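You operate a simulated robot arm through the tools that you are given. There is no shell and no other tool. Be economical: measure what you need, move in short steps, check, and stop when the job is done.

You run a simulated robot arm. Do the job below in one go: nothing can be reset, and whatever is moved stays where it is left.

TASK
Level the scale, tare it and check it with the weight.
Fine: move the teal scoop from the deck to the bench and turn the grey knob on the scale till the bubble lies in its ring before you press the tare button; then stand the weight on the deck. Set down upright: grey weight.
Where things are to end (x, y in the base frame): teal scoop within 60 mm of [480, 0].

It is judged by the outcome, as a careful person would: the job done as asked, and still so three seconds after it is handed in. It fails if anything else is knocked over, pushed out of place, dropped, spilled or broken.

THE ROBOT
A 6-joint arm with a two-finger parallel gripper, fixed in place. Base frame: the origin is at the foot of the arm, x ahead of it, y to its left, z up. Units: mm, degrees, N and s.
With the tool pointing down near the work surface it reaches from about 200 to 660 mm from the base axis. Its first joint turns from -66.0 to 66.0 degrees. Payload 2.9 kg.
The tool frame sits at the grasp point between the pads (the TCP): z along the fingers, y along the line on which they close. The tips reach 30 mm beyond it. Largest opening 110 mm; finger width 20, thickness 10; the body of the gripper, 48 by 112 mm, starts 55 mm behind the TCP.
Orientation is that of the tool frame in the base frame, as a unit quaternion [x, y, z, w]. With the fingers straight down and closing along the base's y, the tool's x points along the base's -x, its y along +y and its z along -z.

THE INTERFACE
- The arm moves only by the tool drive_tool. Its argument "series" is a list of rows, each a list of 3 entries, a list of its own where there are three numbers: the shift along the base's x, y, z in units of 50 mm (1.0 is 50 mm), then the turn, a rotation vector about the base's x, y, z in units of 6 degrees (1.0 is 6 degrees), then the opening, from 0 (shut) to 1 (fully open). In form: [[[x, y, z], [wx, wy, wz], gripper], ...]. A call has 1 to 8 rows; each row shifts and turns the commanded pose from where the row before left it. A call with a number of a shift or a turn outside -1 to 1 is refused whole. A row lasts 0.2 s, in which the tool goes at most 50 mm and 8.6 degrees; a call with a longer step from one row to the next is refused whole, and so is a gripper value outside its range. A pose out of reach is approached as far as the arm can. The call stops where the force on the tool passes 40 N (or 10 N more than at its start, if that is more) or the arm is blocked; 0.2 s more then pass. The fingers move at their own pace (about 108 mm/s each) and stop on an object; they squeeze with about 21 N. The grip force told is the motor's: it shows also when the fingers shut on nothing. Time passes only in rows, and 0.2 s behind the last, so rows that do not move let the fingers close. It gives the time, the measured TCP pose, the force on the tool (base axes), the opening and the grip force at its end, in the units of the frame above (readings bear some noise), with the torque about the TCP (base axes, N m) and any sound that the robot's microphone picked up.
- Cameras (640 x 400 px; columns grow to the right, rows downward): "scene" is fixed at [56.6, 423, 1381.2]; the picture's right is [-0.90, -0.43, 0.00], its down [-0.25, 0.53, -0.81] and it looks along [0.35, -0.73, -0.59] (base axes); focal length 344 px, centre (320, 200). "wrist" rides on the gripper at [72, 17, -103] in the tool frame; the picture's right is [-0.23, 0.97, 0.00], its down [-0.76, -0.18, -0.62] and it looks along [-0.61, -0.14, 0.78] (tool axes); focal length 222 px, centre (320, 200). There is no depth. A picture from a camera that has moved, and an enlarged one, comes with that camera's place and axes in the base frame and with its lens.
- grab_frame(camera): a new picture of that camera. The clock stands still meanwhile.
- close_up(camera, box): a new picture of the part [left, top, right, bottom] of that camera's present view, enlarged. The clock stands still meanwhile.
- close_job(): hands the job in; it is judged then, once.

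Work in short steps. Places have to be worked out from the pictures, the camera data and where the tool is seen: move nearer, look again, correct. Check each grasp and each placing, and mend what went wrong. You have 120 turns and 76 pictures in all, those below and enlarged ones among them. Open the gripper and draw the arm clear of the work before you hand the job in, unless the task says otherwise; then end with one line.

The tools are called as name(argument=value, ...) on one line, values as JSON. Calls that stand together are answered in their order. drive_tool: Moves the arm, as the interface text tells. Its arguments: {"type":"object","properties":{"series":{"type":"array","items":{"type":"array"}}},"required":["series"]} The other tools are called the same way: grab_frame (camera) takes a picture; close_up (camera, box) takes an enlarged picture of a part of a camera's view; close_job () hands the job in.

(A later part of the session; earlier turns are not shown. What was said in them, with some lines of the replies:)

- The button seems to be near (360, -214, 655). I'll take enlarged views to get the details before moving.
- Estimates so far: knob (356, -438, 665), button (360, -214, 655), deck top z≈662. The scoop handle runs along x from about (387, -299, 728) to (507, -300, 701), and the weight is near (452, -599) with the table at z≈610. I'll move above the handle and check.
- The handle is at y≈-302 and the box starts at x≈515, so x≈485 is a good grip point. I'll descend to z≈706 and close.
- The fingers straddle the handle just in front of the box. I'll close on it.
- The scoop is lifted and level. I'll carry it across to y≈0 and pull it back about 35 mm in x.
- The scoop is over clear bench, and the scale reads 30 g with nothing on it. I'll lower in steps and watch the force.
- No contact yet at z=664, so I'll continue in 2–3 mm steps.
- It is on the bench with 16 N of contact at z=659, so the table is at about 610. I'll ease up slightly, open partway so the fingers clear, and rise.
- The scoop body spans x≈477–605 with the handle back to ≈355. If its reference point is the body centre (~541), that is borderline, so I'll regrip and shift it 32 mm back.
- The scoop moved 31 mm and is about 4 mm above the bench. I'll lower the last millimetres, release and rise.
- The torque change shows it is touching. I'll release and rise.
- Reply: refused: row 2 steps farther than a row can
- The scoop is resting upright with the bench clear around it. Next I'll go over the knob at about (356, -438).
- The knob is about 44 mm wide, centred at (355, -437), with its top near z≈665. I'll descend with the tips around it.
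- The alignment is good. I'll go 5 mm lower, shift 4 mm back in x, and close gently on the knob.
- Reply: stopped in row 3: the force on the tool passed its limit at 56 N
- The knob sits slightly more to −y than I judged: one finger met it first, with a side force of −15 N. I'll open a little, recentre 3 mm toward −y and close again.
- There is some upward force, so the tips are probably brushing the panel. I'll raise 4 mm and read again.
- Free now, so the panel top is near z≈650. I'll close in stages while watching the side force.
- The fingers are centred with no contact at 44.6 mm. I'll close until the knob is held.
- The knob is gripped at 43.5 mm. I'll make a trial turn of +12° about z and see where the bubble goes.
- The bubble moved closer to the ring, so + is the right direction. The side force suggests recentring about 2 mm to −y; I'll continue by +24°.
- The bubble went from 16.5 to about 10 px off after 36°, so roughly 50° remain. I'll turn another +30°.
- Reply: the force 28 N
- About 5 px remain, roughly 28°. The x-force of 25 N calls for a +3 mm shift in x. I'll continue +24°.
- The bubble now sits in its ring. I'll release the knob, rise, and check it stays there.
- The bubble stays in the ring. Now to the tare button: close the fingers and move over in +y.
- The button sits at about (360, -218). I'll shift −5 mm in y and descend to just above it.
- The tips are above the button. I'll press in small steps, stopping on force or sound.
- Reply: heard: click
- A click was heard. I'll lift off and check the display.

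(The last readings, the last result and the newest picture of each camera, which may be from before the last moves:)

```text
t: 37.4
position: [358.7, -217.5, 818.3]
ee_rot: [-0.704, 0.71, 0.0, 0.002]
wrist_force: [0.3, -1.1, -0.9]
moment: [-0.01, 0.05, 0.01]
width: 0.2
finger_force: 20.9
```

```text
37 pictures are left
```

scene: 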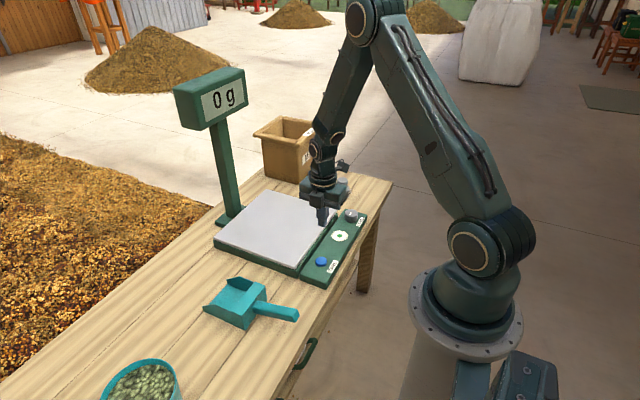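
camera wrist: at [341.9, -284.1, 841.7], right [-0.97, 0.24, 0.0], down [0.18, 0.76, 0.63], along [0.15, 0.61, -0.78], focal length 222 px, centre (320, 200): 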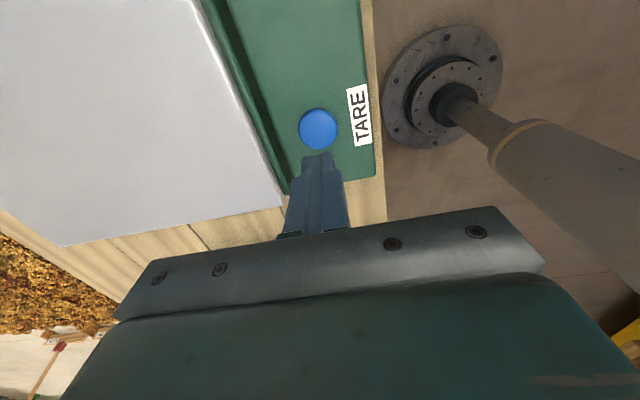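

It reads 0 g. Next the weight: I'll move toward it while unwinding the wrist to −53°, so the fingers close across the radial direction.

drive_tool(series=[[[0.1, -0.3, 0], [0, 0, -1], 0.3], [[0.1, -0.6, 0], [0, 0, -1], 0.6], [[0.1, -0.6, 0], [0, 0, -1], 0.6], [[0.1, -0.6, 0], [0, 0, -1], 0.6], [[0.1, -0.6, 0], [0, 0, -1], 0.6], [[0.1, -0.6, 0], [0, 0, -1], 0.6], [[0.1, -0.6, 0], [0, 0, -1], 0.6], [[0.1, -0.6, 0], [0, 0, -1], 0.6]])

drive_tool(series=[[[0, 0, 0], [0, 0, -1], 0.6], [[0, 0, 0], [0, 0, -1], 0.6], [[0, 0, 0], [0, 0, -1], 0.6], [[0, 0, 0], [0, 0, -1], 0.6], [[0, 0, 0], [0, 0, -1], 0.6], [[0, 0, 0], [0, 0, -1], 0.6], [[0, 0, 0], [0, 0, -1], 0.6], [[0, 0, 0], [0, 0, -1], 0.6]])

drive_tool(series=[[[0, 0, 0], [0, 0, -1], 0.6], [[0, 0, 0], [0, 0, -1], 0.6], [[0, 0, 0], [0, 0, -1], 0.6], [[0, 0, 0], [0, 0, -1], 0.6], [[0, 0, 0], [0, 0, -1], 0.6], [[0, 0, 0], [0, 0, -1], 0.6], [[0, 0, 0], [0, 0, -1], 0.6], [[0, 0, 0], [0, 0, -0.8], 0.6]])

grab_frame(camera="wrist")

grab_frame(camera="scene")

```text
t: 39.2
position: [398.5, -441.9, 817.0]
ee_rot: [-0.354, 0.935, 0.001, 0.001]
wrist_force: [0.3, -0.6, 0.1]
moment: [-0.03, 0.0, -0.01]
width: 66.2
finger_force: 0.0
```

```text
t: 41.0
position: [396.5, -443.2, 816.0]
ee_rot: [0.057, 0.998, -0.001, 0.001]
wrist_force: [0.3, 0.1, 0.6]
moment: [-0.02, 0.0, 0.02]
width: 66.2
finger_force: 0.0
```

```text
t: 42.8
position: [398.6, -443.7, 816.4]
ee_rot: [0.449, 0.893, -0.001, 0.001]
wrist_force: [0.5, -0.6, 0.6]
moment: [0.0, 0.01, 0.01]
width: 65.8
finger_force: 0.0
```

```text
36 pictures are left
camera wrist: at [369.7, -374.2, 920.2], right [0.92, 0.4, 0.0], down [0.31, -0.72, 0.63], along [0.25, -0.57, -0.78], focal length 222 px, centre (320, 200)
```

wrist: 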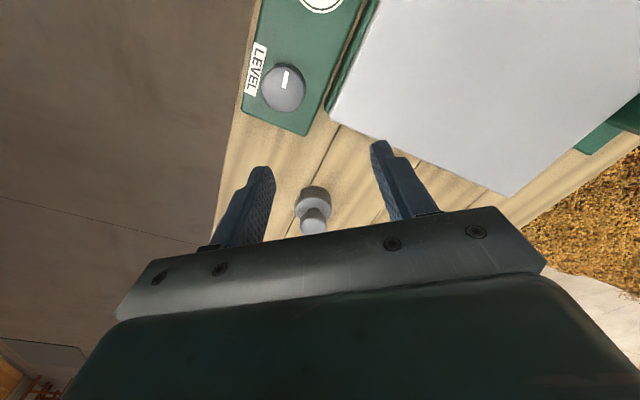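

```text
35 pictures are left
```

scene: 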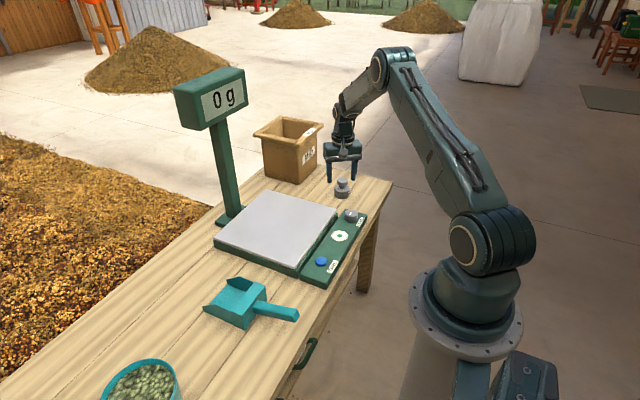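

The weight appears at about (452, -584). I'll move closer at height and check the reach.

drive_tool(series=[[[0.25, -0.7, 0], [0, 0, 0], 0.6], [[0.3, -0.75, 0], [0, 0, 0], 0.6], [[0.3, -0.75, 0], [0, 0, 0], 0.6], [[0, 0, 0], [0, 0, 0], 0.6]])

grab_frame(camera="wrist")

```text
t: 43.8
position: [426.8, -531.0, 818.7]
ee_rot: [0.449, 0.894, -0.002, 0.0]
wrist_force: [-0.2, 0.2, -0.3]
moment: [0.01, 0.03, 0.05]
width: 66.1
finger_force: 0.1
out of reach, approached as far as the arm can: row 3
```

```text
34 pictures are left
camera wrist: at [398.1, -460.3, 922.2], right [0.92, 0.4, 0.0], down [0.31, -0.72, 0.62], along [0.25, -0.57, -0.78], focal length 222 px, centre (320, 200)
```

wrist: 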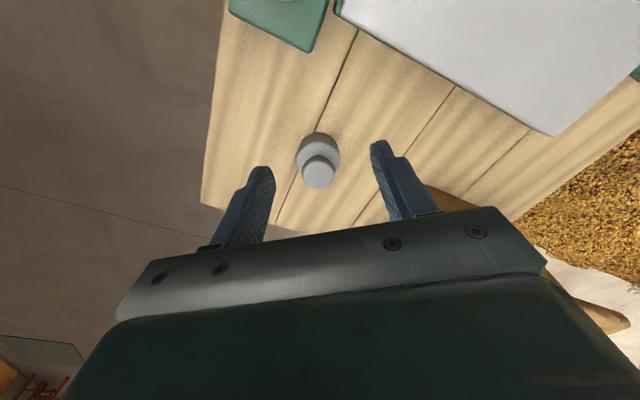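

The weight is at about (454, -594), top z≈678, out of vertical reach at r≈748. I'll tilt the fingers 36° outward about the tangential axis and hold the narrow top knob.

drive_tool(series=[[[0, 0, 0], [-0.795, -0.607, 0], 0.7], [[0, 0, 0], [-0.795, -0.607, 0], 0.7], [[0, 0, 0], [-0.795, -0.607, 0], 0.7], [[0, 0, 0], [-0.795, -0.607, 0], 0.7], [[0, 0, 0], [-0.795, -0.607, 0], 0.7], [[0, 0, 0], [-0.795, -0.607, 0], 0.7], [[0, 0, 0], [0, 0, 0], 0.7]])

drive_tool(series=[[[0.2, -0.25, -0.4], [0, 0, 0], 0.7], [[0, 0, -0.5], [0, 0, 0], 0.7], [[0, 0, -0.5], [0, 0, 0], 0.7], [[0, 0, 0], [0, 0, 0], 0.7]])

grab_frame(camera="wrist")

close_up(camera="scene", box=[270, 120, 400, 202])

```text
t: 45.4
position: [426.0, -530.7, 817.8]
ee_rot: [0.427, 0.849, -0.137, 0.279]
wrist_force: [0.3, 0.4, -1.1]
moment: [0.03, 0.01, 0.02]
width: 77.2
finger_force: 0.0
```

```text
t: 46.4
position: [434.7, -543.3, 748.7]
ee_rot: [0.427, 0.85, -0.137, 0.278]
wrist_force: [0.0, -0.1, -0.2]
moment: [0.02, 0.0, -0.01]
width: 77.2
finger_force: 0.0
```

```text
33 pictures are left
camera wrist: at [378.2, -437.3, 789.3], right [0.89, 0.44, 0.14], down [0.0, -0.31, 0.95], along [0.46, -0.85, -0.27], focal length 222 px, centre (320, 200)
```

wrist: 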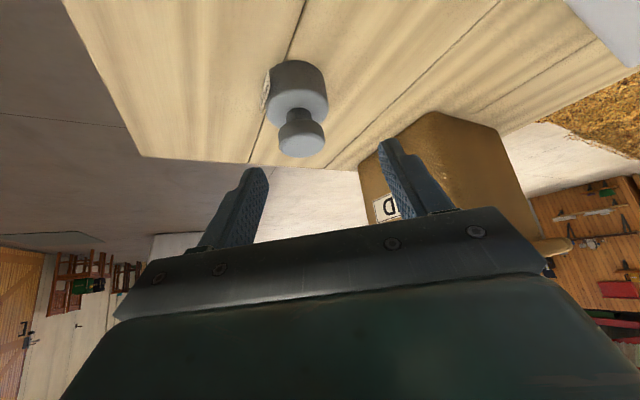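

```text
4.88 times, centred on (335, 161) of scene
camera zoom: at [56.6, 423.0, 1381.2], right [-0.9, -0.43, 0.0], down [-0.25, 0.53, -0.81], along [0.35, -0.73, -0.59], focal length 1680 px, centre (247, 390)
```

zoom: 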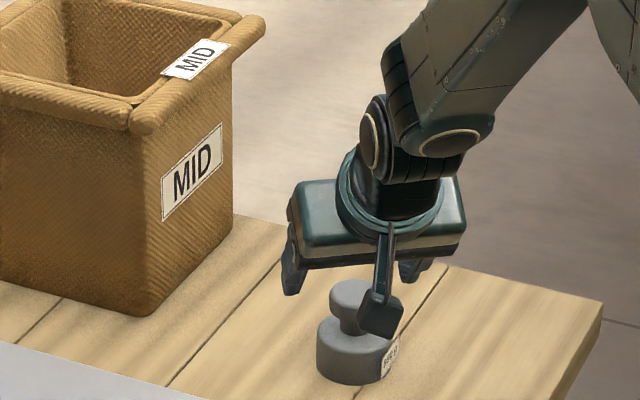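

Weight axis is at about (455, -596), knob centre z≈668, base top z≈641. I aim for TCP (449, -588, 683) and stop first at z≈722 to check.

drive_tool(series=[[[0.15, -0.45, 0], [0, 0, 0], 0.7], [[0.14, -0.44, 0], [0, 0, 0], 0.7], [[0, 0, -0.3], [0, 0, 0], 0.7], [[0, 0, -0.24], [0, 0, 0], 0.7], [[0, 0, 0], [0, 0, 0], 0.7]])

grab_frame(camera="wrist")

close_up(camera="scene", box=[300, 140, 400, 204])

```text
t: 47.6
position: [450.7, -588.0, 720.2]
ee_rot: [0.427, 0.849, -0.137, 0.278]
wrist_force: [-0.7, 0.7, 0.1]
moment: [-0.03, -0.02, 0.02]
width: 77.0
finger_force: 0.1
```

```text
31 pictures are left
camera wrist: at [393.2, -481.7, 761.8], right [0.89, 0.44, 0.14], down [0.0, -0.31, 0.95], along [0.46, -0.85, -0.27], focal length 222 px, centre (320, 200)
```

wrist: 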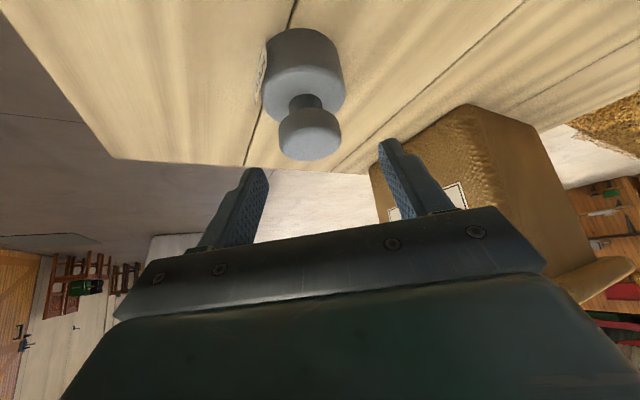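

```text
6.25 times, centred on (350, 172) of scene
camera zoom: at [56.6, 423.0, 1381.2], right [-0.9, -0.43, 0.0], down [-0.25, 0.53, -0.81], along [0.35, -0.73, -0.59], focal length 2152 px, centre (132, 375)
```

zoom: 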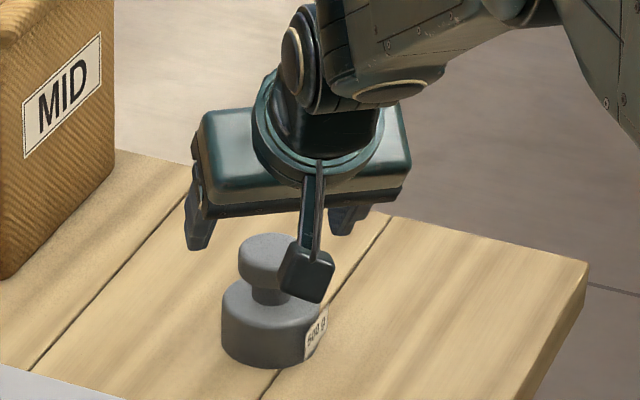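

Tilted reach works, and the knob is still slightly outward, at about (456, -600). I'll descend to z≈684 with a −3 mm y correction.

drive_tool(series=[[[0, -0.07, -0.2], [0, 0, 0], 0.7], [[0, 0, -0.25], [0, 0, 0], 0.7], [[0, 0, -0.25], [0, 0, 0], 0.7], [[0, 0, 0], [0, 0, 0], 0.7]])

grab_frame(camera="wrist")

close_up(camera="scene", box=[300, 140, 400, 204])

```text
t: 48.6
position: [450.6, -592.9, 685.7]
ee_rot: [0.427, 0.849, -0.137, 0.278]
wrist_force: [-0.6, 0.7, 0.7]
moment: [0.01, -0.01, -0.03]
width: 76.9
finger_force: 0.1
```

```text
29 pictures are left
camera wrist: at [393.2, -485.4, 726.9], right [0.89, 0.44, 0.14], down [0.0, -0.31, 0.95], along [0.46, -0.85, -0.27], focal length 222 px, centre (320, 200)
```

wrist: 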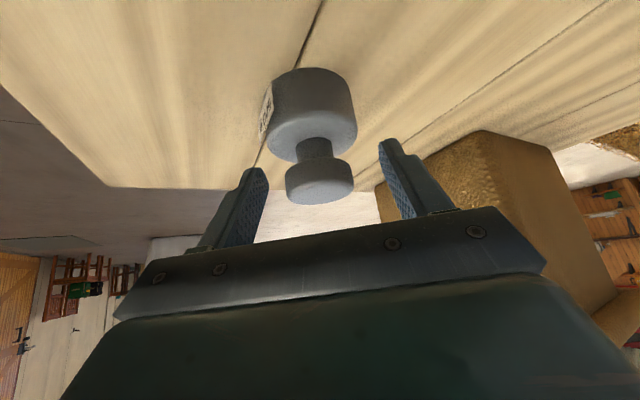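

```text
6.25 times, centred on (350, 172) of scene
camera zoom: at [56.6, 423.0, 1381.2], right [-0.9, -0.43, 0.0], down [-0.25, 0.53, -0.81], along [0.35, -0.73, -0.59], focal length 2152 px, centre (132, 375)
```

zoom: 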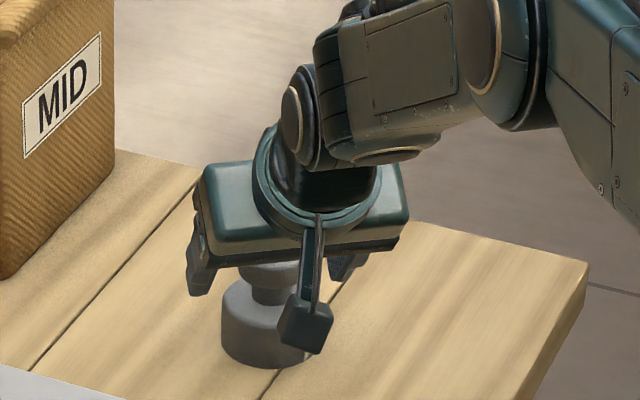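

The knob is centred between the fingers. I'll raise 4 mm so the tips clear the base, then close.

drive_tool(series=[[[0, 0, 0.08], [0, 0, 0], 0.7], [[0, 0, 0], [0, 0, 0], 0.5], [[0, 0, 0], [0, 0, 0], 0.44], [[0, 0, 0], [0, 0, 0], 0.4], [[0, 0, 0], [0, 0, 0], 0.36], [[0, 0, 0], [0, 0, 0], 0.32], [[0, 0, 0], [0, 0, 0], 0.32]])

grab_frame(camera="wrist")

```text
t: 50.2
position: [450.4, -591.2, 691.7]
ee_rot: [0.427, 0.849, -0.137, 0.279]
wrist_force: [-1.5, -1.6, 0.7]
moment: [-0.17, 0.26, -0.03]
width: 39.8
finger_force: 20.5
```

```text
27 pictures are left
camera wrist: at [393.4, -485.5, 731.2], right [0.89, 0.44, 0.14], down [0.0, -0.31, 0.95], along [0.46, -0.85, -0.27], focal length 222 px, centre (320, 200)
```

wrist: 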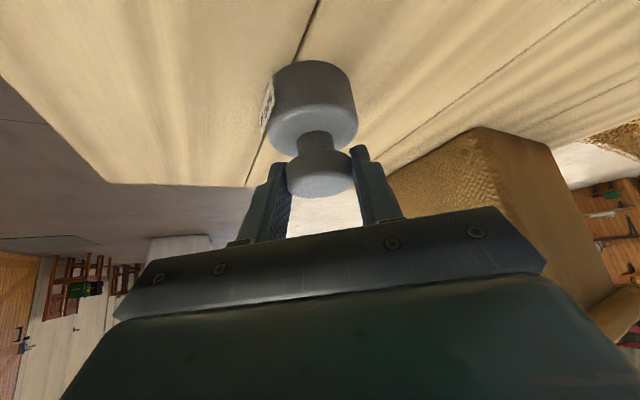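

The knob is held at 39.8 mm with symmetric forces. I'll squeeze fully and lift slowly.

drive_tool(series=[[[0, 0, 0], [0, 0, 0], 0], [[0, 0, 0.1], [0, 0, 0], 0], [[0, 0, 0.2], [0, 0, 0], 0], [[0, 0, 0.3], [0, 0, 0], 0], [[0, 0, 0.3], [0, 0, 0], 0], [[0, 0, 0], [0, 0, 0], 0]])

close_up(camera="scene", box=[300, 140, 400, 204])

grab_frame(camera="wrist")

```text
t: 51.6
position: [451.4, -592.4, 734.0]
ee_rot: [0.427, 0.85, -0.137, 0.277]
wrist_force: [0.0, -0.7, -5.1]
moment: [0.04, 0.03, 0.0]
width: 39.9
finger_force: 21.0
```

```text
6.25 times, centred on (350, 172) of scene
camera zoom: at [56.6, 423.0, 1381.2], right [-0.9, -0.43, 0.0], down [-0.25, 0.53, -0.81], along [0.35, -0.73, -0.59], focal length 2152 px, centre (132, 375)
```

zoom: 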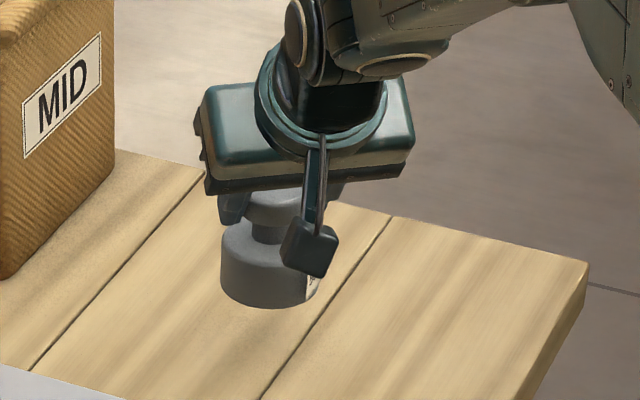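

```text
25 pictures are left
camera wrist: at [393.5, -485.4, 775.4], right [0.89, 0.44, 0.14], down [0.0, -0.31, 0.95], along [0.46, -0.85, -0.28], focal length 222 px, centre (320, 200)
```

wrist: 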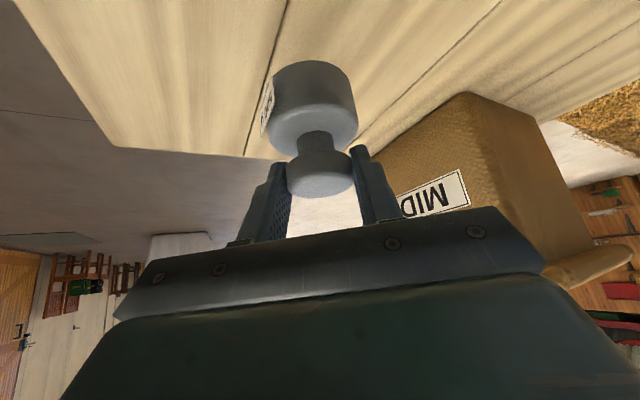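

The weight is lifted and hanging upright. The deck is 50 mm above the bench, so the TCP at placing will be about z=740. I'll raise to 795 and carry it to the deck centre.

drive_tool(series=[[[0, 0, 0.5], [0, 0, 0], 0], [[0, 0, 0.5], [0, 0, 0], 0], [[0, 0, 0.22], [0, 0, 0], 0], [[0.05, 0.3, 0], [0, 0, 0], 0], [[0.1, 0.6, 0], [0, 0, 0], 0], [[0.12, 0.7, 0], [0, 0, 0], 0], [[0.12, 0.7, 0], [0, 0, 0], 0], [[0.12, 0.7, 0], [0, 0, 0], 0]])

drive_tool(series=[[[0.12, 0.7, 0], [0, 0, 0], 0], [[0.12, 0.7, 0], [0, 0, 0], 0], [[0.12, 0.7, 0], [0, 0, 0], 0], [[0.1, 0.7, 0], [0, 0, 0], 0], [[0.1, 0.5, 0], [0, 0, 0], 0], [[0, 0, 0], [0, 0, 0], 0]])

grab_frame(camera="scene")

grab_frame(camera="wrist")

```text
t: 53.4
position: [476.3, -442.3, 796.9]
ee_rot: [0.427, 0.849, -0.137, 0.278]
wrist_force: [-0.5, -0.2, -5.3]
moment: [0.01, 0.06, 0.01]
width: 39.8
finger_force: 20.9
```

```text
t: 54.8
position: [505.5, -276.7, 796.4]
ee_rot: [0.428, 0.849, -0.137, 0.278]
wrist_force: [0.3, 0.4, -4.2]
moment: [0.05, 0.03, 0.02]
width: 39.7
finger_force: 21.0
```

```text
24 pictures are left
```

scene: 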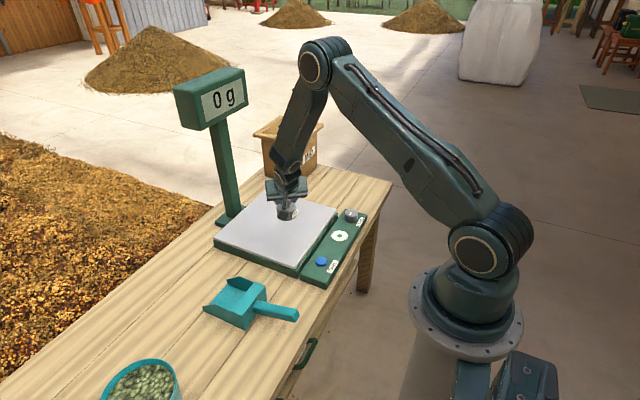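

```text
23 pictures are left
camera wrist: at [447.5, -169.5, 837.0], right [0.89, 0.43, 0.14], down [0.0, -0.31, 0.95], along [0.46, -0.85, -0.27], focal length 222 px, centre (320, 200)
```

wrist: 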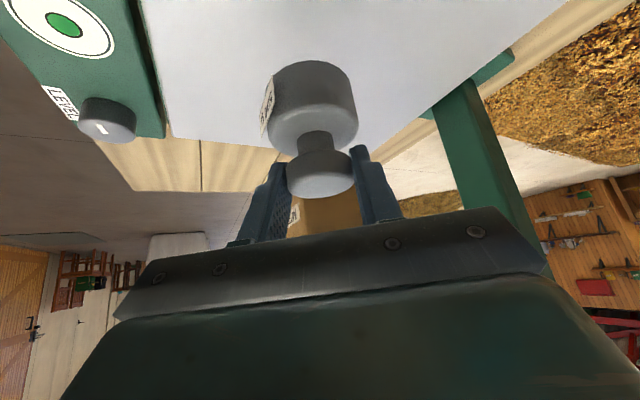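

The weight is over the deck, around (511, -284). I'll lower to just above it.

drive_tool(series=[[[0, 0, -0.4], [0, 0, 0], 0], [[0, 0, -0.4], [0, 0, 0], 0], [[0, 0, -0.2], [0, 0, 0], 0], [[0, 0, 0], [0, 0, 0], 0]])

close_up(camera="scene", box=[210, 160, 370, 260])

```text
t: 55.8
position: [505.1, -277.5, 746.4]
ee_rot: [0.426, 0.85, -0.136, 0.278]
wrist_force: [0.8, -0.3, -5.6]
moment: [0.05, 0.02, -0.01]
width: 39.7
finger_force: 20.8
```

```text
4.00 times, centred on (290, 210) of scene
camera zoom: at [56.6, 423.0, 1381.2], right [-0.9, -0.43, 0.0], down [-0.25, 0.53, -0.81], along [0.35, -0.73, -0.59], focal length 1377 px, centre (440, 160)
```

zoom: 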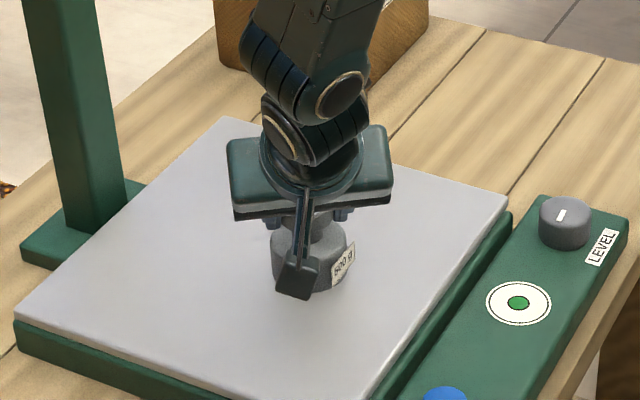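

drive_tool(series=[[[0, 0, -0.05], [0, 0, 0], 0], [[0, 0, -0.04], [0, 0, 0], 0], [[0, 0, 0], [0, 0, 0], 0]])

```text
t: 56.6
position: [505.4, -276.7, 743.9]
ee_rot: [0.427, 0.849, -0.137, 0.279]
wrist_force: [0.1, -0.2, -5.6]
moment: [0.01, 0.02, 0.03]
width: 39.9
finger_force: 21.3
```

Still hanging free; a few more millimetres.

drive_tool(series=[[[0, 0, -0.04], [0, 0, 0], 0], [[0, 0, -0.03], [0, 0, 0], 0], [[0, 0, 0], [0, 0, 0], 0]])

```text
t: 57.4
position: [505.4, -277.9, 738.9]
ee_rot: [0.427, 0.849, -0.137, 0.279]
wrist_force: [-2.8, 2.5, 7.2]
moment: [0.04, 0.49, -0.1]
width: 39.8
finger_force: 20.8
```

Contact is made. I'll ease the pressure, open gradually, and retreat upward and back.

drive_tool(series=[[[0, 0, 0.02], [0, 0, 0], 0], [[0, 0, 0], [0, 0, 0], 0.42], [[0, 0, 0], [0, 0, 0], 0.55], [[0, 0, 0], [0, 0, 0], 0.7], [[0, 0, 0], [0, 0, 0], 0.7]])

grab_frame(camera="wrist")

```text
t: 58.6
position: [504.3, -276.3, 740.6]
ee_rot: [0.427, 0.849, -0.137, 0.277]
wrist_force: [0.0, 0.3, 0.4]
moment: [0.01, 0.0, 0.0]
width: 77.0
finger_force: 0.0
```

```text
21 pictures are left
camera wrist: at [447.0, -170.3, 780.1], right [0.89, 0.44, 0.14], down [0.0, -0.31, 0.95], along [0.46, -0.85, -0.27], focal length 222 px, centre (320, 200)
```

wrist: 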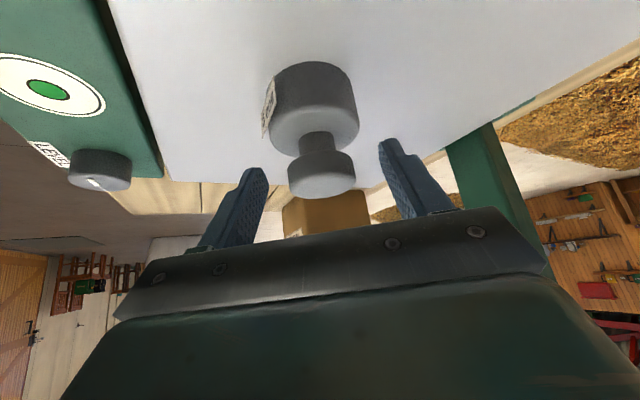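

The fingers are free and the weight stands upright. I'll draw back along the tool axis.

drive_tool(series=[[[-0.1, 0.13, 0.25], [0, 0, 0], 0.7], [[-0.25, 0.33, 0.57], [0, 0, 0], 0.7], [[-0.3, 0.38, 0.65], [0, 0, 0], 0.7], [[-0.3, 0.38, 0.65], [0, 0, 0], 0.7], [[-0.3, 0.38, 0.65], [0, 0, 0], 0.7], [[-0.3, 0.38, 0.65], [0, 0, 0], 0.7], [[0, 0, 0], [0, 0, 0], 0.7], [[0, 0, 0], [0, 0, 0], 0.7]])

grab_frame(camera="scene")

close_up(camera="scene", box=[170, 60, 380, 330])

```text
t: 60.4
position: [427.6, -176.5, 913.5]
ee_rot: [0.427, 0.85, -0.137, 0.278]
wrist_force: [-0.1, 0.3, 0.3]
moment: [0.0, 0.0, 0.02]
width: 77.0
finger_force: 0.1
```

```text
20 pictures are left
```

scene: 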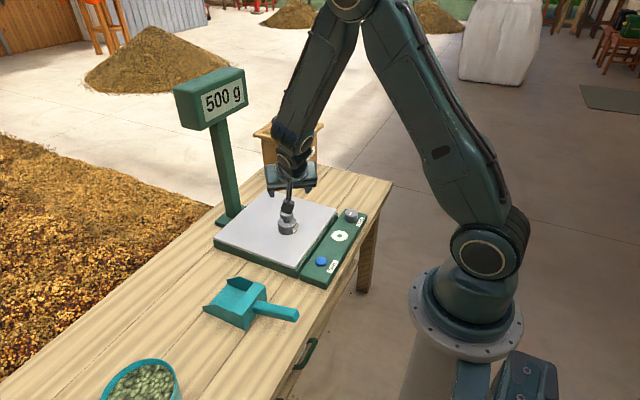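

```text
1.48 times, centred on (275, 195) of scene
camera zoom: at [56.5, 423.1, 1381.2], right [-0.9, -0.43, 0.0], down [-0.25, 0.53, -0.81], along [0.35, -0.73, -0.59], focal length 510 px, centre (387, 207)
```

zoom: 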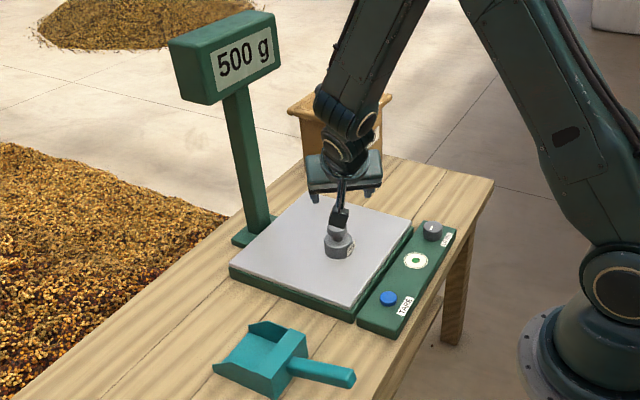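

The scale reads 500 g, matching the weight's label. One last look at the bubble.

close_up(camera="scene", box=[270, 190, 370, 252])

```text
6.40 times, centred on (320, 221) of scene
camera zoom: at [56.5, 423.1, 1381.2], right [-0.9, -0.43, 0.0], down [-0.25, 0.53, -0.81], along [0.35, -0.73, -0.59], focal length 2204 px, centre (320, 66)
```

zoom: 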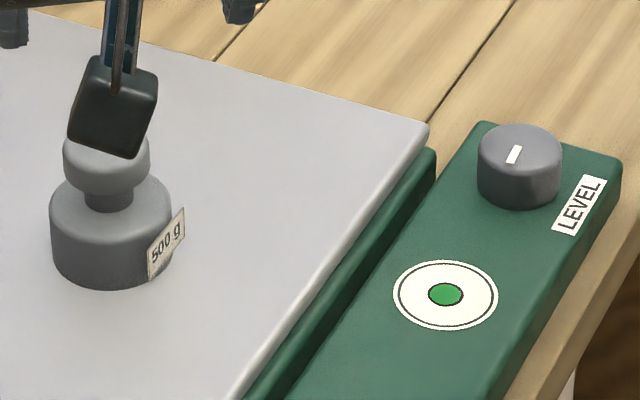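

The bubble is centred, the weight is upright, the gripper is open and the arm is clear. I'm handing the job in.

close_job()

```text
The job is handed in.
```

The scale is levelled and tared, and it reads 500 g with the 500 g weight upright on the deck; the teal scoop is on the bench, its body centre at about (513, 5) by my estimate from the picture.
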